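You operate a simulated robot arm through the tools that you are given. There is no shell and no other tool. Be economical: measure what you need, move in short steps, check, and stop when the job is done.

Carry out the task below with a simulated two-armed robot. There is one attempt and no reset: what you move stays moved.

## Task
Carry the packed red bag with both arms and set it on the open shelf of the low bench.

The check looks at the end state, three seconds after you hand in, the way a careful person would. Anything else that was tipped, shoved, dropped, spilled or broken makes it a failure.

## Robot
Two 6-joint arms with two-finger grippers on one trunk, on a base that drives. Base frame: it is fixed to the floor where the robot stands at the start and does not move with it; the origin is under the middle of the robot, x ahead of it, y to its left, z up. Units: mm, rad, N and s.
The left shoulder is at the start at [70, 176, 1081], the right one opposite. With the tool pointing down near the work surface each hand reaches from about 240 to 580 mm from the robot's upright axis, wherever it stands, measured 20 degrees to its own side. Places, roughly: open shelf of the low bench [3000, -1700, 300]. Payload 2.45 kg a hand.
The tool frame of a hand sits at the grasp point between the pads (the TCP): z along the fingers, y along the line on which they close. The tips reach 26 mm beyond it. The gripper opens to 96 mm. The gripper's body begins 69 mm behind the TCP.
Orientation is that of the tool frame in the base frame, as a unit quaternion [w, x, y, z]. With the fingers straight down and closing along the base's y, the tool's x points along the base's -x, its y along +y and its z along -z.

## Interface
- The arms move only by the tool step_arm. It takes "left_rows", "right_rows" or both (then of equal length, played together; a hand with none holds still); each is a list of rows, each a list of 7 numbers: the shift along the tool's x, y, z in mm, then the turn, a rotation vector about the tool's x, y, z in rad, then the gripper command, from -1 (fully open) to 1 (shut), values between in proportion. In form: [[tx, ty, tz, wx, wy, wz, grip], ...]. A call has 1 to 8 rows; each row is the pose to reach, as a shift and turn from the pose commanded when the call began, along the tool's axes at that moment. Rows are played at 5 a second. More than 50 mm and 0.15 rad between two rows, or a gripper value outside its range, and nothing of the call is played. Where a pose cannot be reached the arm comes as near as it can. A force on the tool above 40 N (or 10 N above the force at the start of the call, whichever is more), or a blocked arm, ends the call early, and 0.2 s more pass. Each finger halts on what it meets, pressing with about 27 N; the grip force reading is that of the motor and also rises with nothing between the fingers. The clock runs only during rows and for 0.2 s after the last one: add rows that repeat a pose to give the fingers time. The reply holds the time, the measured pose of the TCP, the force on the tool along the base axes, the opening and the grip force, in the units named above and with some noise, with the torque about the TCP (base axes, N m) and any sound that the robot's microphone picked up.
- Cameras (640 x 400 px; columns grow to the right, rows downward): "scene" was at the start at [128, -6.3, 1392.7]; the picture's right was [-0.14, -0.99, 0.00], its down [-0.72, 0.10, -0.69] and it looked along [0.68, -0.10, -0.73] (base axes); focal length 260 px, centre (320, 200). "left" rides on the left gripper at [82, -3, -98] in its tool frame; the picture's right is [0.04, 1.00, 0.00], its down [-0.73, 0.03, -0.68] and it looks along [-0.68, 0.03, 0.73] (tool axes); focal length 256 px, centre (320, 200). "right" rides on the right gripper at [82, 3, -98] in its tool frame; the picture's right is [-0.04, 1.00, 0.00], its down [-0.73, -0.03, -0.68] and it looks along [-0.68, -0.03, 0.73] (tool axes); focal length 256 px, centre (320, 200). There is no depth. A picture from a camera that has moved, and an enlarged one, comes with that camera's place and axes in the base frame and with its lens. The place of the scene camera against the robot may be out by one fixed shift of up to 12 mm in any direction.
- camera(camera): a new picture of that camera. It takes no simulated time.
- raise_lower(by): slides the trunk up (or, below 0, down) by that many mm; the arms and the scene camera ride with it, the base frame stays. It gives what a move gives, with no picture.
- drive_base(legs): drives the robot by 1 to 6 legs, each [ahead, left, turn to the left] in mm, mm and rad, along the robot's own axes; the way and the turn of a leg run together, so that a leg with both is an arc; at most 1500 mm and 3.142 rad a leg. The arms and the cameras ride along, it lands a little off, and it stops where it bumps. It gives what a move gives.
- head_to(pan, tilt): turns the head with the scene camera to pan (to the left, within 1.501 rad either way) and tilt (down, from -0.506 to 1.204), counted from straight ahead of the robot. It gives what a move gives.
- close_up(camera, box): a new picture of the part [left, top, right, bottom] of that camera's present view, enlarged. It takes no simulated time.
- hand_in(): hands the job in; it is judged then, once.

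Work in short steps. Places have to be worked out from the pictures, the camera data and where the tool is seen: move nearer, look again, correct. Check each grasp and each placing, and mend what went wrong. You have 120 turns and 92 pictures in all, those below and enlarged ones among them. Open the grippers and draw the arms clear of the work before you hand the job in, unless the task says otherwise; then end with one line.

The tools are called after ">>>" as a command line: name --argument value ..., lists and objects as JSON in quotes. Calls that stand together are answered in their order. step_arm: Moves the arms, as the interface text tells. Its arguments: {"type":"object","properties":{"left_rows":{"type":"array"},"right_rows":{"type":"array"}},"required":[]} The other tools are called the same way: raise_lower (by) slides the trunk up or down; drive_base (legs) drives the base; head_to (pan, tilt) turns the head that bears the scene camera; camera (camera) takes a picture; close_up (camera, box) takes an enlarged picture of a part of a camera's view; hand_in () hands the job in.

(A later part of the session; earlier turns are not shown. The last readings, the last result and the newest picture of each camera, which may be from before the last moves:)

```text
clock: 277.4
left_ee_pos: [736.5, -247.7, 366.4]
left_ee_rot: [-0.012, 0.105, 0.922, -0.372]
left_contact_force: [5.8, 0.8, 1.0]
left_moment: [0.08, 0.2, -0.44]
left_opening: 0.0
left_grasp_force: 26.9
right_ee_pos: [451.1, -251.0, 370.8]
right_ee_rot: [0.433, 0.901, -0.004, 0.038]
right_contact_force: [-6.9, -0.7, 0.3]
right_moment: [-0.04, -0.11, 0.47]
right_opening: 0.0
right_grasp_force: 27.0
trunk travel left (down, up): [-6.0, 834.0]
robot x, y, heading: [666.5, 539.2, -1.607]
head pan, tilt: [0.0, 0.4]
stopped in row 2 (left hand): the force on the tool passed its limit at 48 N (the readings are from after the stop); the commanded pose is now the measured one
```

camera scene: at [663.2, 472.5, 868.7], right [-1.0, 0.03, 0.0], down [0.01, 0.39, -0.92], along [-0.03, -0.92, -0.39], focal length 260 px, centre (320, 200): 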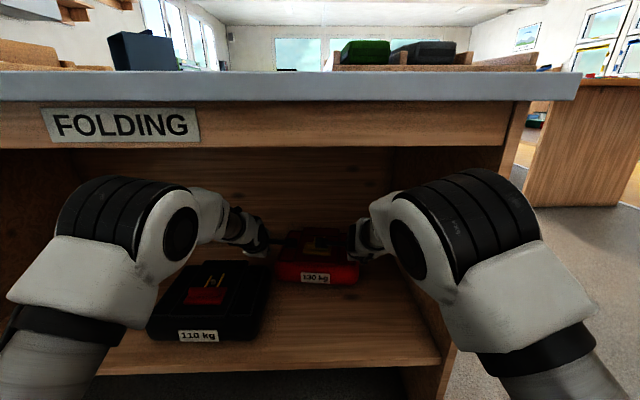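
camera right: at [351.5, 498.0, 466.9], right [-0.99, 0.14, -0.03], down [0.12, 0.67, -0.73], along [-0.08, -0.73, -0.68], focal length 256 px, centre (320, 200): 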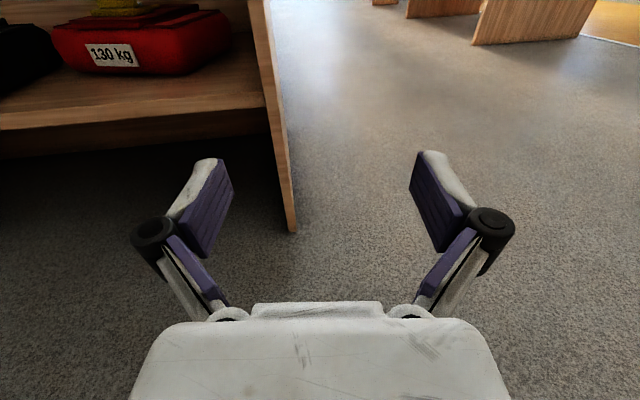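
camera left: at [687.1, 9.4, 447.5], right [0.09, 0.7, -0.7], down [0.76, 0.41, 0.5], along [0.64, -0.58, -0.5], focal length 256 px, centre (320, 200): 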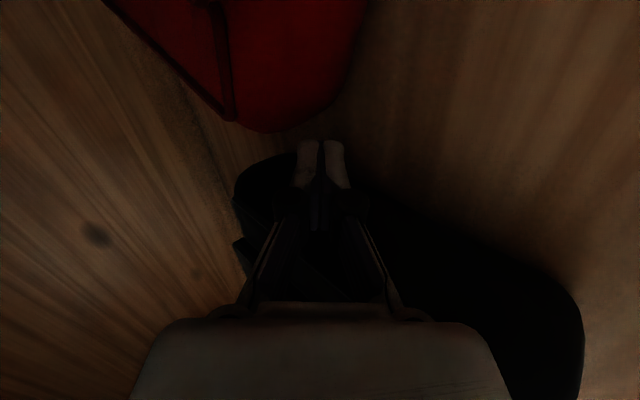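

>>> step_arm --left_rows '[[0.7, 0, 0, 0, 0, 0, 1], [1.2, 0, 0, 0, 0, 0, 1]]' --right_rows '[[0.7, 0, 0, 0, 0, 0, 1], [1.2, 0, 0, 0, 0, 0, 1]]'

```text
clock: 278.0
left_ee_pos: [736.1, -247.1, 366.0]
left_ee_rot: [-0.013, 0.105, 0.922, -0.372]
left_contact_force: [34.9, -5.5, -2.0]
left_moment: [0.12, 0.59, -1.25]
left_opening: 0.0
left_grasp_force: 26.9
right_ee_pos: [450.9, -250.2, 371.0]
right_ee_rot: [0.432, 0.901, -0.004, 0.037]
right_contact_force: [-32.5, 7.2, 2.9]
right_moment: [0.05, -0.78, 2.71]
right_opening: 0.0
right_grasp_force: 27.5
trunk travel left (down, up): [-6.0, 834.0]
robot x, y, heading: [667.9, 537.0, -1.597]
head pan, tilt: [0.0, 0.4]
```

Both hands press ≈34 N. Drag the bag forward by backing the base 80 mm.

>>> drive_base --legs '[[-80, 0, 0]]'

>>> close_up --camera "scene" --box '[200, 180, 440, 330]'

```text
clock: 278.9
left_ee_pos: [737.6, -218.0, 365.2]
left_ee_rot: [-0.013, 0.103, 0.923, -0.371]
left_contact_force: [2.1, -0.3, -0.3]
left_moment: [0.01, 0.06, -0.17]
left_opening: 0.2
left_grasp_force: 26.7
right_ee_pos: [452.1, -222.0, 370.7]
right_ee_rot: [0.43, 0.902, -0.003, 0.038]
right_contact_force: [-3.2, -0.3, -0.7]
right_moment: [-0.05, 0.01, 0.18]
right_opening: 0.0
right_grasp_force: 27.2
trunk travel left (down, up): [-6.0, 834.0]
robot x, y, heading: [671.1, 566.5, -1.602]
head pan, tilt: [0.0, 0.4]
stopped in leg 1: the force on the tool passed its limit at 45 N (the readings are from after the stop); the commanded pose is now the measured one
```

```text
2.67 times, centred on (320, 255) of scene
camera zoom: at [663.1, 428.6, 868.6], right [-1.0, 0.03, 0.0], down [0.01, 0.39, -0.92], along [-0.03, -0.92, -0.39], focal length 692 px, centre (320, 53)
```

zoom: 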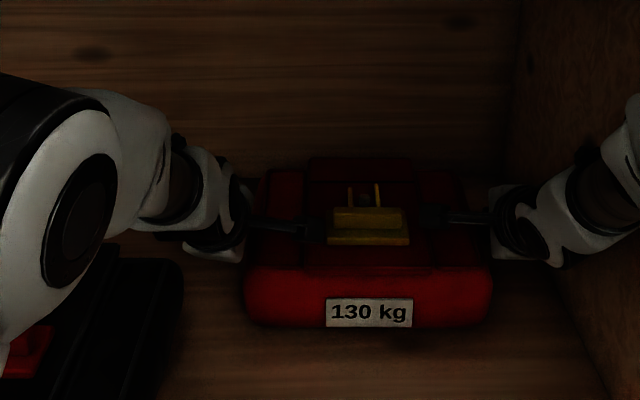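

It works: the bag slid ~27 mm with the hands. Re-squeeze a bit more softly (≈20 N) and keep dragging.

>>> step_arm --left_rows '[[0.5, 0, 0, 0, 0, 0, 1], [0.9, 0, 0, 0, 0, 0, 1]]' --right_rows '[[0.5, 0, 0, 0, 0, 0, 1], [0.9, 0, 0, 0, 0, 0, 1]]'

>>> drive_base --legs '[[-100, 0, 0]]'

```text
clock: 279.4
left_ee_pos: [736.7, -218.3, 365.3]
left_ee_rot: [-0.013, 0.105, 0.922, -0.372]
left_contact_force: [12.9, -1.6, 0.2]
left_moment: [0.08, 0.46, -0.92]
left_opening: 0.1
left_grasp_force: 26.7
right_ee_pos: [452.3, -221.2, 371.9]
right_ee_rot: [0.43, 0.902, -0.005, 0.038]
right_contact_force: [-13.9, 3.0, -0.9]
right_moment: [-0.1, -0.24, 1.17]
right_opening: 0.1
right_grasp_force: 26.8
trunk travel left (down, up): [-6.0, 834.0]
robot x, y, heading: [671.4, 568.2, -1.603]
head pan, tilt: [0.0, 0.4]
```

```text
clock: 280.6
left_ee_pos: [737.2, -123.8, 364.4]
left_ee_rot: [-0.012, 0.105, 0.922, -0.372]
left_contact_force: [25.7, -1.3, 2.4]
left_moment: [0.22, 0.96, -1.85]
left_opening: 0.2
left_grasp_force: 27.0
right_ee_pos: [453.5, -124.7, 370.9]
right_ee_rot: [0.431, 0.901, -0.005, 0.038]
right_contact_force: [-26.0, -2.0, -2.3]
right_moment: [-0.14, -0.5, 1.97]
right_opening: 0.0
right_grasp_force: 27.0
trunk travel left (down, up): [-6.0, 834.0]
robot x, y, heading: [672.2, 659.1, -1.602]
head pan, tilt: [0.0, 0.4]
```

Dragging goes well at 26 N. Another 90 mm.

>>> drive_base --legs '[[-90, 0, 0]]'

>>> close_up --camera "scene" --box '[200, 200, 440, 350]'

```text
clock: 281.7
left_ee_pos: [743.1, -33.6, 365.9]
left_ee_rot: [-0.013, 0.105, 0.922, -0.371]
left_contact_force: [13.1, -0.3, -1.2]
left_moment: [-0.12, 0.44, -0.92]
left_opening: 0.0
left_grasp_force: 27.0
right_ee_pos: [456.3, -34.6, 369.6]
right_ee_rot: [0.43, 0.902, -0.005, 0.037]
right_contact_force: [-13.1, 0.9, -5.2]
right_moment: [-0.42, -0.13, 1.02]
right_opening: 0.0
right_grasp_force: 27.0
trunk travel left (down, up): [-6.0, 834.0]
robot x, y, heading: [674.7, 754.8, -1.602]
head pan, tilt: [0.0, 0.4]
```

```text
2.67 times, centred on (320, 275) of scene
camera zoom: at [668.8, 613.8, 868.6], right [-1.0, 0.03, 0.0], down [0.01, 0.39, -0.92], along [-0.03, -0.92, -0.39], focal length 692 px, centre (320, 0)
```

zoom: 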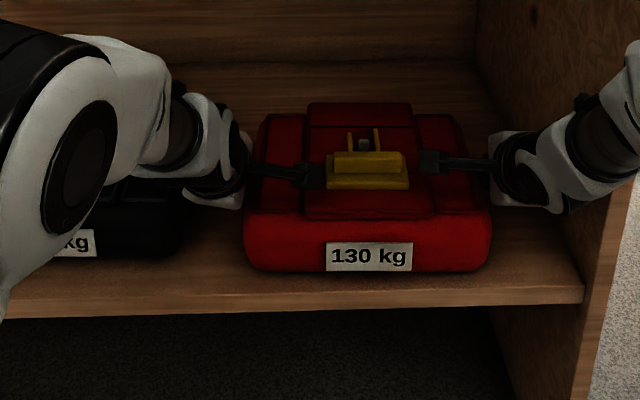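

The bag is now right at the shelf front (front y≈70, centre ≈(600,-27)). I release slightly, yaw fingers inward a bit, go 40 mm deeper so the grip line passes through the bag's middle.

>>> step_arm --left_rows '[[-6, 0, 0, 0, 0, 0, 1], [-6, 0, 0, 0.007, 0.083, 0.087, 1], [-6, 0, 0, 0.007, 0.083, 0.087, 1]]' --right_rows '[[-6, 0, 0, 0, 0, 0, 1], [-6, 0, 0, 0.008, 0.093, -0.075, 1], [-6, 0, 0, 0.008, 0.093, -0.075, 1]]'

>>> drive_base --legs '[[40, -2, 0]]'

>>> step_arm --left_rows '[[4, 0, 0, 0, 0, 0, 1], [6, 0, 0, 0, 0, 0, 1], [8, 0, 0, 0, 0, 0, 1], [10, 0, 0, 0, 0, 0, 1], [12, 0, 0, 0, 0, 0, 1], [14, 0, 0, 0, 0, 0, 1]]' --right_rows '[[4, 0, 0, 0, 0, 0, 1], [6, 0, 0, 0, 0, 0, 1], [8, 0, 0, 0, 0, 0, 1], [10, 0, 0, 0, 0, 0, 1], [12, 0, 0, 0, 0, 0, 1], [14, 0, 0, 0, 0, 0, 1]]'

```text
clock: 282.5
left_ee_pos: [748.0, -33.4, 365.7]
left_ee_rot: [-0.036, 0.159, 0.914, -0.371]
left_contact_force: [-3.2, 1.7, 2.8]
left_moment: [0.1, -0.23, 0.31]
left_opening: 0.0
left_grasp_force: 26.3
left hand out of reach, approached as far as the arm can: row 2
right_ee_pos: [451.6, -33.8, 369.5]
right_ee_rot: [0.428, 0.9, 0.049, 0.063]
right_contact_force: [-0.1, -0.1, -0.2]
right_moment: [-0.03, -0.02, -0.01]
right_opening: 0.1
right_grasp_force: 26.5
trunk travel left (down, up): [-6.0, 834.0]
robot x, y, heading: [677.3, 753.1, -1.601]
head pan, tilt: [0.0, 0.4]
```

```text
clock: 283.2
left_ee_pos: [749.3, -37.7, 364.6]
left_ee_rot: [-0.035, 0.159, 0.915, -0.37]
left_contact_force: [0.5, -0.4, 0.3]
left_moment: [-0.02, 0.02, -0.02]
left_opening: 0.1
left_grasp_force: 26.9
right_ee_pos: [452.9, -37.5, 368.5]
right_ee_rot: [0.425, 0.901, 0.05, 0.063]
right_contact_force: [-0.7, 0.2, -0.4]
right_moment: [0.0, 0.01, 0.01]
right_opening: 0.0
right_grasp_force: 26.7
trunk travel left (down, up): [-6.0, 834.0]
robot x, y, heading: [675.8, 749.3, -1.598]
head pan, tilt: [0.0, 0.4]
stopped in leg 1: the robot was blocked; the commanded pose is now the measured one
```

```text
clock: 284.3
left_ee_pos: [743.5, -33.8, 365.1]
left_ee_rot: [-0.033, 0.156, 0.914, -0.372]
left_contact_force: [5.4, 0.7, 1.3]
left_moment: [-0.01, -0.01, 0.06]
left_opening: 0.0
left_grasp_force: 26.8
right_ee_pos: [460.1, -37.0, 367.3]
right_ee_rot: [0.425, 0.902, 0.045, 0.061]
right_contact_force: [-4.7, 0.7, 0.8]
right_moment: [0.02, 0.05, -0.11]
right_opening: 0.0
right_grasp_force: 26.9
trunk travel left (down, up): [-6.0, 834.0]
robot x, y, heading: [676.3, 745.5, -1.604]
head pan, tilt: [0.0, 0.4]
stopped in row 5 (right hand): the force on the tool passed its limit at 44 N (the readings are from after the stop); the commanded pose is now the measured one
```

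Contacts are now at the fingertips (slightly behind the bag's centre). I take back part of the yaw so finger and body both bear, and press up.

>>> step_arm --left_rows '[[0, 0, 0, -0.002, -0.018, -0.018, 1], [0, 0, 0, -0.003, -0.035, -0.036, 1], [0.6, 0, 0, -0.003, -0.035, -0.036, 1]]' --right_rows '[[0, 0, 0, -0.002, -0.02, 0.015, 1], [0, 0, 0, -0.003, -0.039, 0.031, 1], [0.6, 0, 0, -0.003, -0.039, 0.031, 1]]'

```text
clock: 285.1
left_ee_pos: [742.4, -33.9, 365.2]
left_ee_rot: [-0.023, 0.133, 0.919, -0.372]
left_contact_force: [1.7, 0.0, -1.9]
left_moment: [0.01, -0.04, 0.05]
left_opening: 0.1
left_grasp_force: 26.8
right_ee_pos: [459.6, -36.5, 368.8]
right_ee_rot: [0.427, 0.903, 0.024, 0.051]
right_contact_force: [-1.3, 0.7, 1.2]
right_moment: [-0.02, 0.01, 0.01]
right_opening: 0.1
right_grasp_force: 26.9
trunk travel left (down, up): [-6.0, 834.0]
robot x, y, heading: [676.0, 749.3, -1.605]
head pan, tilt: [0.0, 0.4]
```

>>> step_arm --left_rows '[[0.8, 0, 0, 0, 0, 0, 1], [1.6, 0, 0, 0, 0, 0, 1], [2.2, 0, 0, 0, 0, 0, 1]]' --right_rows '[[0.8, 0, 0, 0, 0, 0, 1], [1.6, 0, 0, 0, 0, 0, 1], [2.2, 0, 0, 0, 0, 0, 1]]'

```text
clock: 285.9
left_ee_pos: [742.6, -32.7, 364.3]
left_ee_rot: [-0.023, 0.131, 0.919, -0.372]
left_contact_force: [3.6, 1.0, 1.4]
left_moment: [-0.05, -0.03, 0.02]
left_opening: 0.0
left_grasp_force: 27.0
right_ee_pos: [460.5, -35.6, 368.5]
right_ee_rot: [0.426, 0.903, 0.023, 0.05]
right_contact_force: [-2.4, 1.7, 1.0]
right_moment: [-0.02, -0.04, -0.03]
right_opening: 0.0
right_grasp_force: 26.8
trunk travel left (down, up): [-6.0, 834.0]
robot x, y, heading: [674.5, 747.4, -1.6]
head pan, tilt: [0.0, 0.4]
stopped in row 3 (right hand): the force on the tool passed its limit at 42 N (the readings are from after the stop); the commanded pose is now the measured one
```

>>> step_arm --left_rows '[[0.6, 0, 0, 0, 0, 0, 1], [1.1, 0, 0, 0, 0, 0, 1], [1.4, 0, 0, 0, 0, 0, 1]]' --right_rows '[[0.6, 0, 0, 0, 0, 0, 1], [1.1, 0, 0, 0, 0, 0, 1], [1.4, 0, 0, 0, 0, 0, 1]]'

```text
clock: 286.8
left_ee_pos: [741.7, -32.7, 364.8]
left_ee_rot: [-0.023, 0.13, 0.918, -0.373]
left_contact_force: [24.4, -9.4, -4.7]
left_moment: [0.03, -0.32, 0.65]
left_opening: 0.1
left_grasp_force: 26.9
right_ee_pos: [460.5, -36.4, 367.7]
right_ee_rot: [0.426, 0.903, 0.021, 0.049]
right_contact_force: [-25.8, 9.1, 7.9]
right_moment: [0.24, -0.9, 1.98]
right_opening: 0.0
right_grasp_force: 27.0
trunk travel left (down, up): [-6.0, 834.0]
robot x, y, heading: [672.5, 750.2, -1.603]
head pan, tilt: [0.0, 0.4]
```

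Left bears on the tip, right on the body; I trim the yaws to even them out.

>>> step_arm --left_rows '[[0, 0, 0, -0.001, -0.01, -0.011, 1], [0, 0, 0, -0.001, -0.014, -0.014, 1]]' --right_rows '[[0, 0, 0, 0.001, 0.015, -0.012, 1], [0, 0, 0, 0.002, 0.025, -0.02, 1]]'

```text
clock: 287.4
left_ee_pos: [742.0, -33.4, 363.7]
left_ee_rot: [-0.02, 0.122, 0.92, -0.373]
left_contact_force: [2.7, 0.6, 1.2]
left_moment: [-0.04, 0.01, 0.1]
left_opening: 0.0
left_grasp_force: 26.6
right_ee_pos: [460.4, -37.2, 369.6]
right_ee_rot: [0.425, 0.903, 0.033, 0.056]
right_contact_force: [-2.5, 1.2, 2.0]
right_moment: [-0.06, 0.02, -0.08]
right_opening: 0.0
right_grasp_force: 27.1
trunk travel left (down, up): [-6.0, 834.0]
robot x, y, heading: [677.5, 751.1, -1.602]
head pan, tilt: [0.0, 0.4]
stopped in row 2 (right hand): the force on the tool passed its limit at 42 N (the readings are from after the stop); the commanded pose is now the measured one
```

Both at the fingertips now, ~40 mm behind the bag's centre and a bit low. I release, raise the hands ~22 mm, back 38 mm, and open the fingers ~30 mm so each side bears on two fingertips around the centre.

>>> step_arm --left_rows '[[-6, 0, 0, 0, 0, 0, 1], [-6, -8, -9, 0, 0, 0, 0.7], [-6, -16, -17, 0, 0, 0, 0.375], [-6, -16, -17, 0, 0, 0, 0.375]]' --right_rows '[[-6, 0, 0, 0, 0, 0, 1], [-6, 8, -6, 0, 0, 0, 0.7], [-6, 15, -12, 0, 0, 0, 0.375], [-6, 15, -12, 0, 0, 0, 0.375]]'

>>> drive_base --legs '[[-38, 0, 0]]'

>>> step_arm --left_rows '[[4, 0, 0, 0, 0, 0, 0.375], [6, 0, 0, 0, 0, 0, 0.375], [7.5, 0, 0, 0, 0, 0, 0.375], [9, 0, 0, 0, 0, 0, 0.375], [10.5, 0, 0, 0, 0, 0, 0.375], [12, 0, 0, 0, 0, 0, 0.375]]' --right_rows '[[4, 0, 0, 0, 0, 0, 0.375], [6, 0, 0, 0, 0, 0, 0.375], [7.5, 0, 0, 0, 0, 0, 0.375], [9, 0, 0, 0, 0, 0, 0.375], [10.5, 0, 0, 0, 0, 0, 0.375], [12, 0, 0, 0, 0, 0, 0.375]]'

```text
clock: 288.4
left_ee_pos: [746.7, -35.4, 386.5]
left_ee_rot: [-0.02, 0.123, 0.92, -0.372]
left_contact_force: [-0.1, -0.3, 0.3]
left_moment: [-0.03, 0.0, -0.01]
left_opening: 29.6
left_grasp_force: 0.0
right_ee_pos: [453.1, -37.3, 387.6]
right_ee_rot: [0.424, 0.903, 0.033, 0.056]
right_contact_force: [0.0, -0.3, -0.6]
right_moment: [0.05, 0.0, -0.01]
right_opening: 30.0
right_grasp_force: 0.0
trunk travel left (down, up): [-6.0, 834.0]
robot x, y, heading: [675.1, 748.4, -1.605]
head pan, tilt: [0.0, 0.4]
```

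```text
clock: 289.3
left_ee_pos: [745.8, 2.5, 386.8]
left_ee_rot: [-0.019, 0.121, 0.92, -0.372]
left_contact_force: [0.4, -0.1, -0.5]
left_moment: [-0.02, -0.02, 0.02]
left_opening: 29.9
left_grasp_force: 0.1
right_ee_pos: [453.3, -0.9, 386.8]
right_ee_rot: [0.425, 0.903, 0.034, 0.056]
right_contact_force: [-0.1, -0.7, -1.0]
right_moment: [-0.02, -0.02, 0.0]
right_opening: 29.8
right_grasp_force: 0.0
trunk travel left (down, up): [-6.0, 834.0]
robot x, y, heading: [677.3, 784.1, -1.604]
head pan, tilt: [0.0, 0.4]
```

```text
clock: 290.1
left_ee_pos: [744.1, 2.7, 387.4]
left_ee_rot: [-0.02, 0.119, 0.92, -0.373]
left_contact_force: [5.2, 1.8, 1.7]
left_moment: [-0.02, 0.03, 0.11]
left_opening: 28.9
left_grasp_force: 0.0
right_ee_pos: [457.9, 0.3, 388.6]
right_ee_rot: [0.424, 0.904, 0.028, 0.055]
right_contact_force: [-3.7, 1.1, 1.5]
right_moment: [-0.02, -0.01, -0.11]
right_opening: 30.1
right_grasp_force: 0.0
trunk travel left (down, up): [-6.0, 834.0]
robot x, y, heading: [673.9, 783.9, -1.602]
head pan, tilt: [0.0, 0.4]
stopped in row 4 (left hand): the force on the tool passed its limit at 46 N (the readings are from after the stop); the commanded pose is now the measured one
```

Contacts are now on both sides at the bag's centre line. Press to ≈30 N.

>>> step_arm --left_rows '[[0.6, 0, 0, 0, 0, 0, 0.375], [1.1, 0, 0, 0, 0, 0, 0.375], [1.4, 0, 0, 0, 0, 0, 0.375]]' --right_rows '[[0.6, 0, 0, 0, 0, 0, 0.375], [1.1, 0, 0, 0, 0, 0, 0.375], [1.4, 0, 0, 0, 0, 0, 0.375]]'

```text
clock: 290.9
left_ee_pos: [742.7, 2.0, 389.3]
left_ee_rot: [-0.02, 0.119, 0.92, -0.374]
left_contact_force: [27.3, -3.1, 1.2]
left_moment: [-0.07, -0.01, 0.92]
left_opening: 28.3
left_grasp_force: 0.1
right_ee_pos: [459.9, 0.1, 387.6]
right_ee_rot: [0.423, 0.904, 0.027, 0.054]
right_contact_force: [-27.2, 2.1, 1.1]
right_moment: [-0.1, -0.03, -0.83]
right_opening: 30.2
right_grasp_force: 0.4
trunk travel left (down, up): [-6.0, 834.0]
robot x, y, heading: [677.8, 785.8, -1.599]
head pan, tilt: [0.0, 0.4]
```

Balanced 27 N on each side at the centre. Trial lift with the trunk by 15 mm.

>>> raise_lower --by 15

>>> close_up --camera "scene" --box '[200, 200, 440, 350]'

```text
clock: 291.6
left_ee_pos: [741.9, 3.4, 400.8]
left_ee_rot: [-0.019, 0.12, 0.92, -0.373]
left_contact_force: [22.0, 0.0, -4.6]
left_moment: [-0.02, -0.18, 0.45]
left_opening: 29.1
left_grasp_force: 0.0
right_ee_pos: [460.5, 0.6, 399.8]
right_ee_rot: [0.423, 0.904, 0.029, 0.054]
right_contact_force: [-21.9, 0.7, -6.7]
right_moment: [0.25, 0.51, -0.33]
right_opening: 28.9
right_grasp_force: 0.0
trunk travel left (down, up): [-21.0, 819.0]
robot x, y, heading: [675.8, 779.8, -1.599]
head pan, tilt: [0.0, 0.4]
```

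```text
2.67 times, centred on (320, 275) of scene
camera zoom: at [670.0, 645.1, 883.4], right [-1.0, 0.03, 0.0], down [0.01, 0.39, -0.92], along [-0.03, -0.92, -0.39], focal length 692 px, centre (320, 0)
```

zoom: 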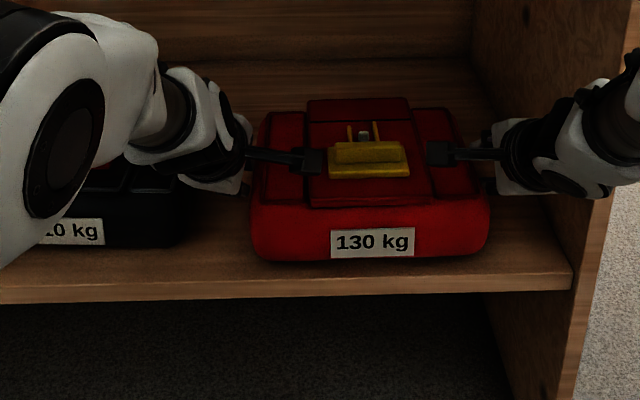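

Vertical load is ≈11 N in total. Raise 30 mm more and look whether the bag follows.

>>> raise_lower --by 30

>>> close_up --camera "scene" --box '[200, 200, 440, 350]'

```text
clock: 292.3
left_ee_pos: [741.3, 1.7, 431.3]
left_ee_rot: [-0.02, 0.12, 0.92, -0.373]
left_contact_force: [14.0, 0.8, -4.5]
left_moment: [0.0, -0.13, 0.27]
left_opening: 30.6
left_grasp_force: 0.0
right_ee_pos: [461.4, -0.5, 430.4]
right_ee_rot: [0.423, 0.904, 0.03, 0.056]
right_contact_force: [-13.6, 0.3, -5.9]
right_moment: [0.11, 0.43, -0.13]
right_opening: 32.4
right_grasp_force: 2.3
trunk travel left (down, up): [-51.0, 789.0]
robot x, y, heading: [670.0, 783.7, -1.596]
head pan, tilt: [0.0, 0.4]
```

```text
2.67 times, centred on (320, 275) of scene
camera zoom: at [669.9, 645.0, 913.4], right [-1.0, 0.03, 0.0], down [0.01, 0.39, -0.92], along [-0.03, -0.92, -0.39], focal length 692 px, centre (320, 0)
```

zoom: 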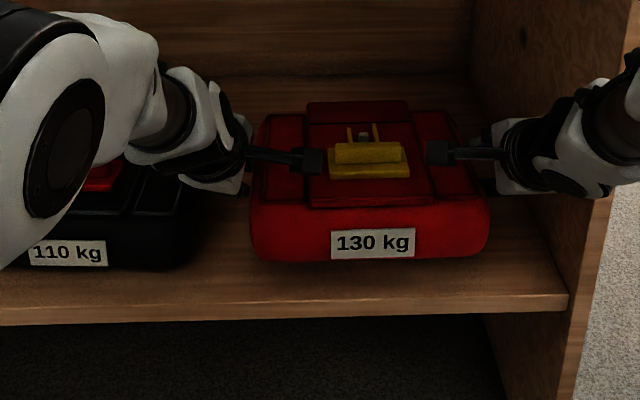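

The bag is lifted (≈1.1 kg) and follows, but squeeze has relaxed to 14 N; press up again.

>>> step_arm --left_rows '[[0.6, 0, 0, 0, 0, 0, 0.375], [1.0, 0, 0, 0, 0, 0, 0.375]]' --right_rows '[[0.6, 0, 0, 0, 0, 0, 0.375], [1.0, 0, 0, 0, 0, 0, 0.375]]'

```text
clock: 292.9
left_ee_pos: [741.4, 1.3, 432.0]
left_ee_rot: [-0.02, 0.119, 0.92, -0.372]
left_contact_force: [17.5, 0.1, -3.3]
left_moment: [-0.03, -0.12, 0.25]
left_opening: 31.6
left_grasp_force: 0.2
right_ee_pos: [460.3, 0.2, 430.4]
right_ee_rot: [0.423, 0.904, 0.028, 0.055]
right_contact_force: [-18.1, 1.2, -7.3]
right_moment: [0.18, 0.58, -0.1]
right_opening: 31.6
right_grasp_force: 1.3
trunk travel left (down, up): [-51.0, 789.0]
robot x, y, heading: [676.9, 783.9, -1.608]
head pan, tilt: [0.0, 0.4]
```

>>> step_arm --left_rows '[[0.8, 0, 0, 0, 0, 0, 0.375], [1.6, 0, 0, 0, 0, 0, 0.375], [2.2, 0, 0, 0, 0, 0, 0.375]]' --right_rows '[[0.8, 0, 0, 0, 0, 0, 0.375], [1.6, 0, 0, 0, 0, 0, 0.375], [2.2, 0, 0, 0, 0, 0, 0.375]]'

```text
clock: 293.6
left_ee_pos: [740.5, 4.2, 433.8]
left_ee_rot: [-0.02, 0.118, 0.92, -0.373]
left_contact_force: [-0.1, 0.7, 1.4]
left_moment: [0.05, -0.01, 0.0]
left_opening: 34.3
left_grasp_force: 0.0
right_ee_pos: [461.4, 0.9, 431.0]
right_ee_rot: [0.423, 0.904, 0.028, 0.054]
right_contact_force: [-1.0, 0.5, 1.1]
right_moment: [0.01, 0.03, -0.01]
right_opening: 0.0
right_grasp_force: 27.3
trunk travel left (down, up): [-51.0, 789.0]
robot x, y, heading: [676.7, 788.9, -1.6]
head pan, tilt: [0.0, 0.4]
stopped in row 3 (right hand): the force on the tool passed its limit at 42 N (the readings are from after the stop); the commanded pose is now the measured one
```

The squeeze tripped the limit and the bag was let go about 40 mm above the shelf. Check.

>>> close_up --camera "scene" --box '[180, 190, 460, 365]'

```text
2.29 times, centred on (320, 278) of scene
camera zoom: at [670.1, 646.7, 914.0], right [-1.0, 0.03, 0.0], down [0.01, 0.39, -0.92], along [-0.03, -0.92, -0.39], focal length 594 px, centre (320, 23)
```

zoom: 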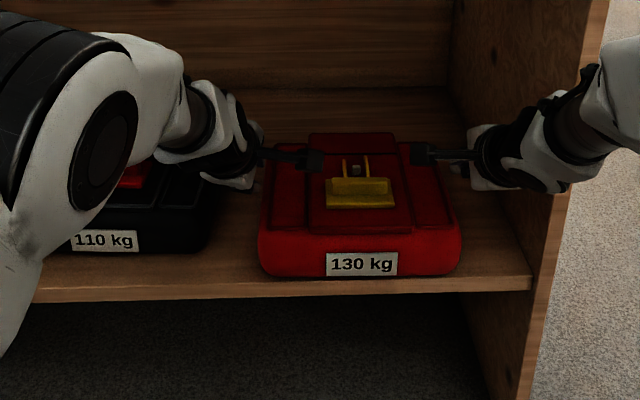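

The bag sits undamaged on the shelf (front ≈ y 93). I open off, lower again, re-centre 24 mm further out and re-squeeze, this time staying below the trip limit.

>>> step_arm --left_rows '[[-3, 0, 0, 0, 0, 0, 0.375], [-7, 0, 0, 0, 0, 0, 0.375], [-7, 0, 0, 0, 0, 0, 0.375]]' --right_rows '[[-3, 0, 0, 0, 0, 0, 0.375], [-7, 0, 0, 0, 0, 0, 0.375], [-7, 0, 0, 0, 0, 0, 0.375]]'

>>> drive_base --legs '[[-24, 0, 0]]'

>>> raise_lower --by -47

>>> step_arm --left_rows '[[4, 0, 0, 0, 0, 0, 0.375], [6, 0, 0, 0, 0, 0, 0.375], [7, 0, 0, 0, 0, 0, 0.375], [8, 0, 0, 0, 0, 0, 0.375], [8.5, 0, 0, 0, 0, 0, 0.375]]' --right_rows '[[4, 0, 0, 0, 0, 0, 0.375], [6, 0, 0, 0, 0, 0, 0.375], [7, 0, 0, 0, 0, 0, 0.375], [8, 0, 0, 0, 0, 0, 0.375], [8.5, 0, 0, 0, 0, 0, 0.375]]'

```text
clock: 294.4
left_ee_pos: [748.2, 1.6, 434.1]
left_ee_rot: [-0.02, 0.118, 0.92, -0.374]
left_contact_force: [0.5, -0.1, 0.1]
left_moment: [0.01, 0.01, -0.03]
left_opening: 29.9
left_grasp_force: 0.0
right_ee_pos: [453.9, 1.6, 430.1]
right_ee_rot: [0.422, 0.904, 0.027, 0.053]
right_contact_force: [0.5, -0.5, 0.4]
right_moment: [-0.01, -0.01, 0.0]
right_opening: 29.9
right_grasp_force: 0.1
trunk travel left (down, up): [-51.0, 789.0]
robot x, y, heading: [679.3, 782.8, -1.602]
head pan, tilt: [0.0, 0.4]
```

```text
clock: 295.2
left_ee_pos: [749.5, 25.4, 434.7]
left_ee_rot: [-0.019, 0.119, 0.919, -0.374]
left_contact_force: [0.6, 0.0, -0.6]
left_moment: [0.0, 0.04, 0.0]
left_opening: 29.9
left_grasp_force: 0.0
right_ee_pos: [453.2, 25.2, 429.7]
right_ee_rot: [0.423, 0.904, 0.027, 0.054]
right_contact_force: [-0.5, 0.4, 0.0]
right_moment: [0.0, 0.01, 0.01]
right_opening: 30.2
right_grasp_force: 0.0
trunk travel left (down, up): [-51.0, 789.0]
robot x, y, heading: [678.2, 807.2, -1.601]
head pan, tilt: [0.0, 0.4]
```

```text
clock: 296.1
left_ee_pos: [748.0, 26.5, 387.5]
left_ee_rot: [-0.02, 0.119, 0.919, -0.375]
left_contact_force: [0.3, 1.2, 0.7]
left_moment: [-0.01, -0.02, -0.02]
left_opening: 30.1
left_grasp_force: 0.0
right_ee_pos: [454.9, 25.2, 384.5]
right_ee_rot: [0.423, 0.904, 0.027, 0.053]
right_contact_force: [-0.4, -0.3, 0.0]
right_moment: [0.05, -0.02, -0.02]
right_opening: 30.2
right_grasp_force: 0.0
trunk travel left (down, up): [-4.0, 836.0]
robot x, y, heading: [675.2, 810.6, -1.606]
head pan, tilt: [0.0, 0.4]
```

```text
clock: 297.0
left_ee_pos: [743.8, 26.2, 387.8]
left_ee_rot: [-0.021, 0.116, 0.92, -0.375]
left_contact_force: [4.7, 1.2, 0.9]
left_moment: [-0.04, -0.01, 0.1]
left_opening: 29.5
left_grasp_force: 0.1
right_ee_pos: [459.3, 27.4, 385.5]
right_ee_rot: [0.422, 0.905, 0.024, 0.052]
right_contact_force: [-4.4, 1.2, 0.7]
right_moment: [-0.04, -0.03, -0.12]
right_opening: 30.2
right_grasp_force: 0.3
trunk travel left (down, up): [-4.0, 836.0]
robot x, y, heading: [678.0, 811.2, -1.599]
head pan, tilt: [0.0, 0.4]
stopped in row 4 (left hand): the force on the tool passed its limit at 42 N (the readings are from after the stop); the commanded pose is now the measured one
```

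Contact again, at rest 4.5 N each. Press to ≈28 N, then lift 50 mm.

>>> step_arm --left_rows '[[0.6, 0, 0, 0, 0, 0, 0.375], [1.1, 0, 0, 0, 0, 0, 0.375], [1.4, 0, 0, 0, 0, 0, 0.375]]' --right_rows '[[0.6, 0, 0, 0, 0, 0, 0.375], [1.1, 0, 0, 0, 0, 0, 0.375], [1.4, 0, 0, 0, 0, 0, 0.375]]'

>>> raise_lower --by 20

```text
clock: 297.8
left_ee_pos: [742.6, 25.3, 387.5]
left_ee_rot: [-0.02, 0.115, 0.92, -0.375]
left_contact_force: [28.2, -4.3, 2.0]
left_moment: [-0.1, 0.08, 0.93]
left_opening: 29.4
left_grasp_force: 0.0
right_ee_pos: [459.5, 28.6, 384.8]
right_ee_rot: [0.42, 0.906, 0.022, 0.052]
right_contact_force: [-27.1, 0.6, -1.2]
right_moment: [-0.06, 0.15, -0.78]
right_opening: 30.2
right_grasp_force: 0.2
trunk travel left (down, up): [-4.0, 836.0]
robot x, y, heading: [678.6, 812.3, -1.603]
head pan, tilt: [0.0, 0.4]
```

```text
clock: 298.5
left_ee_pos: [741.1, 26.7, 406.2]
left_ee_rot: [-0.02, 0.117, 0.92, -0.374]
left_contact_force: [37.9, -3.9, -1.5]
left_moment: [-0.13, -0.06, 1.14]
left_opening: 27.1
left_grasp_force: 0.1
right_ee_pos: [459.0, 26.0, 401.1]
right_ee_rot: [0.419, 0.906, 0.024, 0.051]
right_contact_force: [-37.5, 3.8, -10.3]
right_moment: [0.53, 1.3, -0.13]
right_opening: 30.1
right_grasp_force: 9.8
trunk travel left (down, up): [-24.0, 816.0]
robot x, y, heading: [678.1, 809.8, -1.6]
head pan, tilt: [0.0, 0.4]
```

Held at 38 N with the full weight off the shelf. Raise 30 mm more.

>>> raise_lower --by 30

>>> close_up --camera "scene" --box '[180, 190, 460, 365]'

```text
clock: 299.3
left_ee_pos: [741.2, 26.3, 435.2]
left_ee_rot: [-0.021, 0.116, 0.92, -0.374]
left_contact_force: [39.0, -3.9, 0.1]
left_moment: [-0.15, -0.15, 1.08]
left_opening: 28.8
left_grasp_force: 0.0
right_ee_pos: [459.0, 27.6, 431.8]
right_ee_rot: [0.419, 0.906, 0.022, 0.05]
right_contact_force: [-39.3, 4.1, -10.7]
right_moment: [0.48, 1.39, -0.15]
right_opening: 32.5
right_grasp_force: 10.2
trunk travel left (down, up): [-54.0, 786.0]
robot x, y, heading: [678.7, 810.7, -1.607]
head pan, tilt: [0.0, 0.4]
```

```text
2.29 times, centred on (320, 278) of scene
camera zoom: at [670.8, 669.3, 916.4], right [-1.0, 0.03, 0.0], down [0.01, 0.39, -0.92], along [-0.03, -0.92, -0.39], focal length 594 px, centre (320, 23)
```

zoom: 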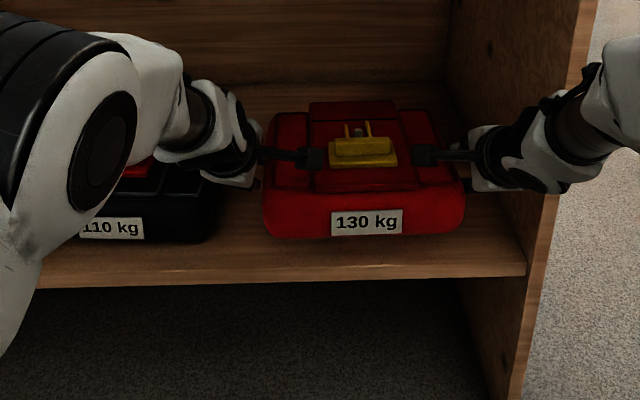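

The bag is up and firmly held (39 N, limit for the next call ≈ 50 N). Back away in a short leg.

>>> drive_base --legs '[[-90, 0, 0]]'

```text
clock: 300.4
left_ee_pos: [747.2, 116.5, 437.1]
left_ee_rot: [-0.02, 0.115, 0.92, -0.374]
left_contact_force: [32.0, -2.6, -0.7]
left_moment: [-0.07, -0.14, 0.75]
left_opening: 30.2
left_grasp_force: 0.1
right_ee_pos: [465.3, 118.3, 433.4]
right_ee_rot: [0.419, 0.906, 0.024, 0.052]
right_contact_force: [-32.2, 1.8, -8.8]
right_moment: [0.35, 1.16, -0.08]
right_opening: 35.5
right_grasp_force: 4.0
trunk travel left (down, up): [-54.0, 786.0]
robot x, y, heading: [679.0, 896.5, -1.601]
head pan, tilt: [0.0, 0.4]
```

Still held (32 N). Back another 85 mm.

>>> drive_base --legs '[[-85, 0, 0]]'

```text
clock: 301.4
left_ee_pos: [749.3, 199.8, 438.2]
left_ee_rot: [-0.019, 0.114, 0.92, -0.375]
left_contact_force: [0.3, 0.0, -0.4]
left_moment: [-0.01, -0.03, 0.0]
left_opening: 30.1
left_grasp_force: 0.1
right_ee_pos: [468.1, 200.6, 434.8]
right_ee_rot: [0.42, 0.906, 0.024, 0.052]
right_contact_force: [0.1, 0.7, 0.0]
right_moment: [-0.03, 0.04, 0.03]
right_opening: 30.0
right_grasp_force: 0.1
trunk travel left (down, up): [-54.0, 786.0]
robot x, y, heading: [683.7, 983.8, -1.599]
head pan, tilt: [0.0, 0.4]
```

The force is gone: the bag has slipped. Look where it is.

>>> head_to --pan 0 --tilt 0.75

>>> camera --camera "scene"

```text
clock: 302.3
left_ee_pos: [748.8, 202.1, 437.6]
left_ee_rot: [-0.02, 0.113, 0.92, -0.375]
left_contact_force: [-0.2, 0.8, -0.2]
left_moment: [-0.03, -0.02, 0.0]
left_opening: 30.1
left_grasp_force: 0.0
right_ee_pos: [466.0, 201.9, 434.5]
right_ee_rot: [0.421, 0.905, 0.024, 0.052]
right_contact_force: [0.0, 0.6, -0.9]
right_moment: [0.0, 0.0, 0.01]
right_opening: 30.0
right_grasp_force: 0.1
trunk travel left (down, up): [-54.0, 786.0]
robot x, y, heading: [679.9, 981.5, -1.599]
head pan, tilt: [0.0, 0.75]
```

```text
6 pictures are left
camera scene: at [676.9, 855.1, 885.7], right [-1.0, 0.03, 0.0], down [0.02, 0.68, -0.73], along [-0.02, -0.73, -0.68], focal length 260 px, centre (320, 200)
```

scene: 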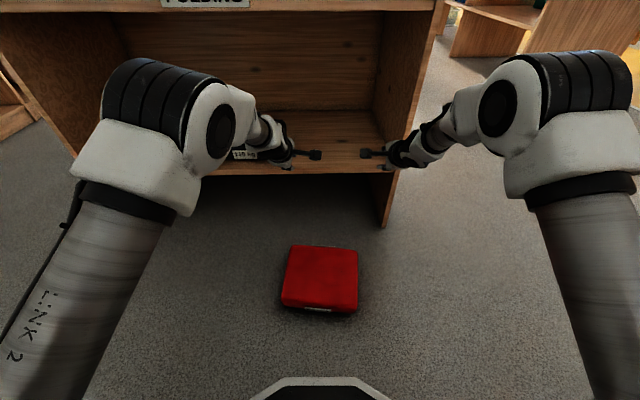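

The bag lies on the floor at about (660,368), bottom side up, label side toward me. Recovery plan: pinch points near its far edge, lift so it hangs and stands on its near edge (≈80 mm thick), then pinch it from above with both grippers' pads. First align the base and widen the hands.

>>> step_arm --left_rows '[[-15, 0, 0, 0, 0, 0, 1], [-28, 0, 0, 0, 0, 0, 1], [-28, 0, 0, 0, 0, 0, 1]]' --right_rows '[[-15, 0, 0, 0, 0, 0, 1], [-28, 0, 0, 0, 0, 0, 1], [-28, 0, 0, 0, 0, 0, 1]]'

>>> drive_base --legs '[[45, 54, -0.06]]'

>>> raise_lower --by -52

>>> step_arm --left_rows '[[0, 43, 15, 0, 0, 0, 1], [0, 87, 31, 0, 0, 0, 1], [0, 130, 47, 0, 0, 0, 1], [0, 174, 62, 0, 0, 0, 1], [0, 217, 78, 0, 0, 0, 1], [0, 261, 94, 0, 0, 0, 1], [0, 304, 109, 0, 0, 0, 1], [0, 348, 125, 0, 0, 0, 1]]' --right_rows '[[0, -44, 11, 0, 0, 0, 1], [0, -89, 21, 0, 0, 0, 1], [0, -133, 32, 0, 0, 0, 1], [0, -178, 43, 0, 0, 0, 1], [0, -222, 54, 0, 0, 0, 1], [0, -267, 64, 0, 0, 0, 1], [0, -311, 75, 0, 0, 0, 1], [0, -356, 86, 0, 0, 0, 1]]'

```text
clock: 303.1
left_ee_pos: [776.0, 194.6, 437.5]
left_ee_rot: [-0.02, 0.114, 0.92, -0.374]
left_contact_force: [-1.1, -0.5, 0.4]
left_moment: [0.02, 0.01, -0.01]
left_opening: 0.0
left_grasp_force: 26.9
right_ee_pos: [439.2, 197.9, 434.9]
right_ee_rot: [0.42, 0.905, 0.026, 0.053]
right_contact_force: [0.1, 0.4, -0.1]
right_moment: [0.02, 0.01, 0.0]
right_opening: 0.0
right_grasp_force: 27.1
trunk travel left (down, up): [-54.0, 786.0]
robot x, y, heading: [677.8, 983.9, -1.602]
head pan, tilt: [0.0, 0.75]
```

```text
clock: 304.1
left_ee_pos: [780.3, 143.8, 438.7]
left_ee_rot: [-0.031, 0.141, 0.916, -0.374]
left_contact_force: [0.0, 0.2, -0.5]
left_moment: [-0.01, -0.01, -0.01]
left_opening: 0.1
left_grasp_force: 26.7
right_ee_pos: [443.7, 166.5, 435.2]
right_ee_rot: [0.422, 0.906, -0.002, 0.041]
right_contact_force: [-0.3, 0.5, 0.3]
right_moment: [-0.03, 0.0, -0.01]
right_opening: 0.1
right_grasp_force: 26.8
trunk travel left (down, up): [-54.0, 786.0]
robot x, y, heading: [734.0, 934.5, -1.653]
head pan, tilt: [0.0, 0.75]
```

```text
clock: 305.0
left_ee_pos: [778.6, 144.1, 386.5]
left_ee_rot: [-0.031, 0.141, 0.916, -0.374]
left_contact_force: [-0.8, 0.1, 0.3]
left_moment: [-0.04, -0.01, -0.04]
left_opening: 0.0
left_grasp_force: 27.3
right_ee_pos: [445.3, 166.3, 382.2]
right_ee_rot: [0.422, 0.906, -0.003, 0.04]
right_contact_force: [0.4, -0.2, -0.3]
right_moment: [0.0, -0.01, -0.01]
right_opening: 0.0
right_grasp_force: 27.3
trunk travel left (down, up): [-2.0, 838.0]
robot x, y, heading: [732.9, 937.2, -1.656]
head pan, tilt: [0.0, 0.75]
```

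```text
clock: 306.8
left_ee_pos: [887.8, 268.9, 57.3]
left_ee_rot: [-0.063, 0.155, 0.915, -0.367]
left_contact_force: [0.2, 0.0, 0.4]
left_moment: [0.03, 0.0, 0.0]
left_opening: 0.0
left_grasp_force: 27.3
left hand out of reach, approached as far as the arm can: row 1, 3, 4, 5, 6, 7, 8
right_ee_pos: [463.7, 331.9, 54.8]
right_ee_rot: [0.423, 0.905, -0.001, 0.038]
right_contact_force: [0.8, -0.2, -0.1]
right_moment: [0.05, 0.02, 0.0]
right_opening: 0.0
right_grasp_force: 26.5
trunk travel left (down, up): [-2.0, 838.0]
robot x, y, heading: [734.0, 932.1, -1.656]
head pan, tilt: [0.0, 0.75]
```

Floor height is reachable. Bring both hands inward beside the bag, still just off it, and check.

>>> step_arm --left_rows '[[30, 3, 5, 0, 0, 0, 1], [60, 7, 10, 0, 0, 0, 1], [76, 9, 13, 0, 0, 0, 1], [76, 9, 13, 0, 0, 0, 1]]' --right_rows '[[20, -1, 4, 0, 0, 0, 1], [40, -2, 7, 0, 0, 0, 1], [40, -2, 7, 0, 0, 0, 1], [40, -2, 7, 0, 0, 0, 1]]'

>>> close_up --camera "scene" --box '[160, 130, 480, 330]'

```text
clock: 307.8
left_ee_pos: [840.6, 266.5, 41.5]
left_ee_rot: [-0.084, 0.163, 0.915, -0.36]
left_contact_force: [-0.3, -0.1, 0.9]
left_moment: [0.01, -0.02, -0.01]
left_opening: 0.0
left_grasp_force: 27.4
left hand out of reach, approached as far as the arm can: row 1, 2, 3, 4
right_ee_pos: [504.2, 329.7, 52.2]
right_ee_rot: [0.422, 0.906, -0.002, 0.039]
right_contact_force: [0.0, 0.0, 0.0]
right_moment: [-0.01, -0.02, -0.03]
right_opening: 0.0
right_grasp_force: 27.0
trunk travel left (down, up): [-2.0, 838.0]
robot x, y, heading: [735.0, 933.2, -1.662]
head pan, tilt: [0.0, 0.75]
```

```text
2.00 times, centred on (320, 230) of scene
camera zoom: at [719.5, 807.3, 833.6], right [-1.0, 0.09, 0.0], down [0.06, 0.68, -0.73], along [-0.06, -0.73, -0.68], focal length 519 px, centre (320, 140)
```

zoom: 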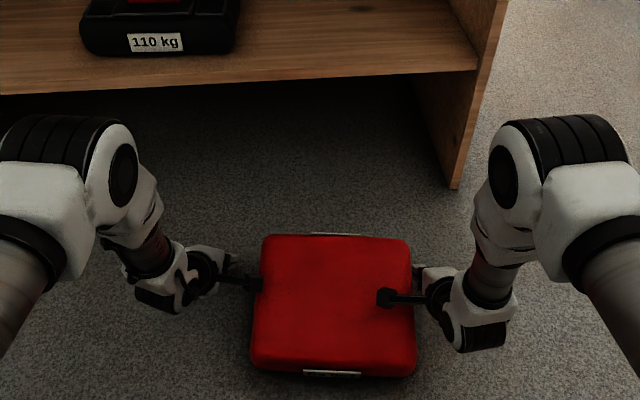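

Good view: bag aligned with me. Left arm can't come further in, so I strafe the base right/back and bring the right hand in and slightly forward.

>>> drive_base --legs '[[-20, -42, 0]]'

>>> step_arm --right_rows '[[0, 12, 16, 0, 0, 0, 1], [12, 23, 33, 0, 0, 0, 1], [24, 23, 33, 0, 0, 0, 1], [30, 23, 33, 0, 0, 0, 1], [34, 23, 33, 0, 0, 0, 1], [38, 23, 33, 0, 0, 0, 1], [41, 23, 33, 0, 0, 0, 1]]'

```text
clock: 308.7
left_ee_pos: [803.6, 289.9, 41.3]
left_ee_rot: [-0.084, 0.163, 0.915, -0.36]
left_contact_force: [-0.4, -0.1, 0.0]
left_moment: [0.0, 0.0, 0.02]
left_opening: 0.0
left_grasp_force: 27.5
right_ee_pos: [466.7, 352.9, 51.5]
right_ee_rot: [0.422, 0.906, -0.002, 0.039]
right_contact_force: [0.1, 0.2, -0.4]
right_moment: [-0.01, -0.02, 0.01]
right_opening: 0.1
right_grasp_force: 27.0
trunk travel left (down, up): [-2.0, 838.0]
robot x, y, heading: [692.5, 957.4, -1.658]
head pan, tilt: [0.0, 0.75]
```

```text
clock: 310.3
left_ee_pos: [801.8, 289.9, 42.3]
left_ee_rot: [-0.084, 0.164, 0.915, -0.359]
left_contact_force: [0.3, -0.2, 0.0]
left_moment: [-0.03, 0.01, -0.01]
left_opening: 0.1
left_grasp_force: 26.9
right_ee_pos: [509.8, 311.6, 52.0]
right_ee_rot: [0.422, 0.906, -0.002, 0.039]
right_contact_force: [0.0, 0.0, -0.1]
right_moment: [0.03, -0.03, -0.03]
right_opening: 0.0
right_grasp_force: 27.5
trunk travel left (down, up): [-2.0, 838.0]
robot x, y, heading: [692.6, 958.0, -1.659]
head pan, tilt: [0.0, 0.75]
```

Now squeeze by moving the right hand inward in small steps.

>>> step_arm --right_rows '[[4, 0, 0, 0, 0, 0, 1], [8, 0, 0, 0, 0, 0, 1], [11, 0, 0, 0, 0, 0, 1], [14, 0, 0, 0, 0, 0, 1], [16, 0, 0, 0, 0, 0, 1], [18, 0, 0, 0, 0, 0, 1], [20, 0, 0, 0, 0, 0, 1], [22, 0, 0, 0, 0, 0, 1]]'

```text
clock: 311.9
left_ee_pos: [804.9, 289.4, 41.4]
left_ee_rot: [-0.083, 0.16, 0.916, -0.36]
left_contact_force: [4.0, -0.7, 0.5]
left_moment: [0.02, 0.01, 0.02]
left_opening: 0.0
left_grasp_force: 27.4
right_ee_pos: [525.7, 313.2, 53.4]
right_ee_rot: [0.421, 0.906, -0.005, 0.038]
right_contact_force: [-4.5, 1.9, 0.0]
right_moment: [-0.06, -0.27, 0.27]
right_opening: 0.0
right_grasp_force: 26.9
trunk travel left (down, up): [-2.0, 838.0]
robot x, y, heading: [695.4, 956.1, -1.662]
head pan, tilt: [0.0, 0.75]
stopped in row 8 (right hand): the force on the tool passed its limit at 48 N (the readings are from after the stop); the commanded pose is now the measured one
```

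The bag rests on its handle (z≈25–110) and the right hand bears on its body. I release, raise both hands 25 mm, yaw the right fingers inward 0.15, and squeeze again.

>>> step_arm --left_rows '[[0, 0, 0, 0, 0, 0, 1], [0, -18, -18, 0, 0, 0, 1], [0, -18, -18, 0, 0, 0, 1], [0, -18, -18, 0, 0, 0, 1], [0, -18, -18, 0, 0, 0, 1], [0, -18, -18, 0, 0, 0, 1]]' --right_rows '[[-6, 0, 0, 0, 0, 0, 1], [-8, 19, -16, 0.005, 0.058, -0.048, 1], [-8, 19, -16, 0.01, 0.115, -0.096, 1], [-4, 19, -16, 0.01, 0.115, -0.096, 1], [-1, 19, -16, 0.01, 0.115, -0.096, 1], [1, 19, -16, 0.01, 0.115, -0.096, 1]]'

>>> step_arm --right_rows '[[1.5, 0, 0, 0, 0, 0, 1], [3, 0, 0, 0, 0, 0, 1], [4.5, 0, 0, 0, 0, 0, 1], [6, 0, 0, 0, 0, 0, 1], [7.5, 0, 0, 0, 0, 0, 1], [9, 0, 0, 0, 0, 0, 1]]'

```text
clock: 313.5
left_ee_pos: [806.1, 287.8, 66.6]
left_ee_rot: [-0.081, 0.157, 0.917, -0.358]
left_contact_force: [5.4, 0.3, 2.2]
left_moment: [-0.03, -0.03, 0.06]
left_opening: 0.1
left_grasp_force: 27.3
right_ee_pos: [522.4, 314.4, 79.6]
right_ee_rot: [0.417, 0.904, 0.058, 0.068]
right_contact_force: [-5.6, 0.4, -1.0]
right_moment: [0.03, 0.04, -0.15]
right_opening: 0.0
right_grasp_force: 26.9
trunk travel left (down, up): [-2.0, 838.0]
robot x, y, heading: [694.6, 955.6, -1.662]
head pan, tilt: [0.0, 0.75]
stopped in row 6 (right hand): the force on the tool passed its limit at 42 N (the readings are from after the stop); the commanded pose is now the measured one
```

```text
clock: 314.4
left_ee_pos: [807.9, 287.9, 65.3]
left_ee_rot: [-0.081, 0.155, 0.917, -0.358]
left_contact_force: [5.1, 0.8, 2.5]
left_moment: [-0.02, -0.01, 0.09]
left_opening: 0.2
left_grasp_force: 27.1
right_ee_pos: [524.1, 313.9, 79.8]
right_ee_rot: [0.417, 0.905, 0.055, 0.067]
right_contact_force: [-5.9, 0.7, -0.4]
right_moment: [0.01, 0.07, -0.16]
right_opening: 0.0
right_grasp_force: 27.5
trunk travel left (down, up): [-2.0, 838.0]
robot x, y, heading: [692.3, 959.2, -1.658]
head pan, tilt: [0.0, 0.75]
stopped in row 4 (right hand): the force on the tool passed its limit at 43 N (the readings are from after the stop); the commanded pose is now the measured one
```

Contacts are now at the fingertips ~25 mm from the far edge. Press to ~30 N and raise the trunk so the far edge comes up.

>>> step_arm --right_rows '[[0.8, 0, 0, 0, 0, 0, 1], [1.6, 0, 0, 0, 0, 0, 1], [2.1, 0, 0, 0, 0, 0, 1]]'

>>> raise_lower --by 60

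```text
clock: 315.2
left_ee_pos: [808.9, 287.2, 64.7]
left_ee_rot: [-0.081, 0.154, 0.918, -0.357]
left_contact_force: [21.0, -2.2, 0.0]
left_moment: [-0.02, -0.23, 0.44]
left_opening: 0.0
left_grasp_force: 26.9
right_ee_pos: [524.8, 315.0, 81.2]
right_ee_rot: [0.418, 0.904, 0.054, 0.067]
right_contact_force: [-28.0, -1.0, 1.5]
right_moment: [-0.01, 0.19, -0.61]
right_opening: 0.0
right_grasp_force: 27.2
trunk travel left (down, up): [-2.0, 838.0]
robot x, y, heading: [694.2, 960.9, -1.658]
head pan, tilt: [0.0, 0.75]
```

```text
clock: 316.2
left_ee_pos: [809.9, 288.1, 126.7]
left_ee_rot: [-0.081, 0.153, 0.918, -0.357]
left_contact_force: [5.4, -1.2, -1.9]
left_moment: [0.0, -0.12, 0.13]
left_opening: 0.0
left_grasp_force: 27.0
right_ee_pos: [525.7, 314.9, 140.4]
right_ee_rot: [0.417, 0.905, 0.054, 0.067]
right_contact_force: [-4.7, -1.0, -1.6]
right_moment: [0.01, 0.06, -0.09]
right_opening: 0.0
right_grasp_force: 27.1
trunk travel left (down, up): [-63.0, 777.0]
robot x, y, heading: [693.4, 958.3, -1.658]
head pan, tilt: [0.0, 0.75]
stopped: the force on the tool passed its limit at 41 N (the readings are from after the stop); the commanded pose is now the measured one
```

Far edge is up ~60 mm and still held lightly. Re-press moderately and continue.

>>> step_arm --right_rows '[[0.7, 0, 0, 0, 0, 0, 1], [1.3, 0, 0, 0, 0, 0, 1]]'

>>> raise_lower --by 50

>>> camera --camera "scene"

```text
clock: 316.8
left_ee_pos: [810.2, 288.0, 126.3]
left_ee_rot: [-0.081, 0.153, 0.918, -0.357]
left_contact_force: [16.7, -1.8, -1.7]
left_moment: [0.02, -0.2, 0.32]
left_opening: 0.1
left_grasp_force: 27.4
right_ee_pos: [525.8, 315.1, 140.3]
right_ee_rot: [0.417, 0.905, 0.054, 0.066]
right_contact_force: [-17.5, -0.1, -2.0]
right_moment: [0.05, 0.16, -0.42]
right_opening: 0.0
right_grasp_force: 27.2
trunk travel left (down, up): [-63.0, 777.0]
robot x, y, heading: [694.0, 959.2, -1.661]
head pan, tilt: [0.0, 0.75]
```

```text
clock: 317.7
left_ee_pos: [809.4, 286.9, 178.1]
left_ee_rot: [-0.081, 0.153, 0.918, -0.358]
left_contact_force: [29.4, -2.6, -0.2]
left_moment: [0.01, -0.26, 0.58]
left_opening: 0.0
left_grasp_force: 27.2
right_ee_pos: [525.6, 314.2, 190.1]
right_ee_rot: [0.418, 0.905, 0.053, 0.066]
right_contact_force: [-31.6, 2.0, 1.2]
right_moment: [0.08, 0.26, -0.61]
right_opening: 0.1
right_grasp_force: 26.9
trunk travel left (down, up): [-113.0, 727.0]
robot x, y, heading: [694.1, 960.3, -1.661]
head pan, tilt: [0.0, 0.75]
```

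```text
4 pictures are left
camera scene: at [680.6, 830.7, 945.0], right [-1.0, 0.09, 0.0], down [0.06, 0.68, -0.73], along [-0.07, -0.73, -0.68], focal length 260 px, centre (320, 200)
```

scene: 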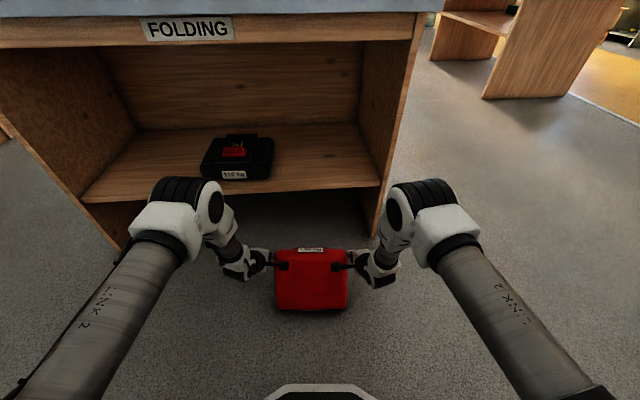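

The bag is up at about 60°, label edge on top. Raise 25 mm more so it hangs vertical, then it can be lowered to stand.

>>> raise_lower --by 25

```text
clock: 318.4
left_ee_pos: [809.5, 288.0, 201.9]
left_ee_rot: [-0.081, 0.153, 0.918, -0.357]
left_contact_force: [36.1, -2.3, -4.1]
left_moment: [0.08, -0.45, 0.74]
left_opening: 0.0
left_grasp_force: 27.0
right_ee_pos: [525.8, 313.8, 216.1]
right_ee_rot: [0.417, 0.905, 0.053, 0.066]
right_contact_force: [-36.8, 3.6, -2.3]
right_moment: [0.05, 0.44, -0.71]
right_opening: 0.2
right_grasp_force: 27.3
trunk travel left (down, up): [-138.0, 702.0]
robot x, y, heading: [697.9, 955.3, -1.657]
head pan, tilt: [0.0, 0.75]
```

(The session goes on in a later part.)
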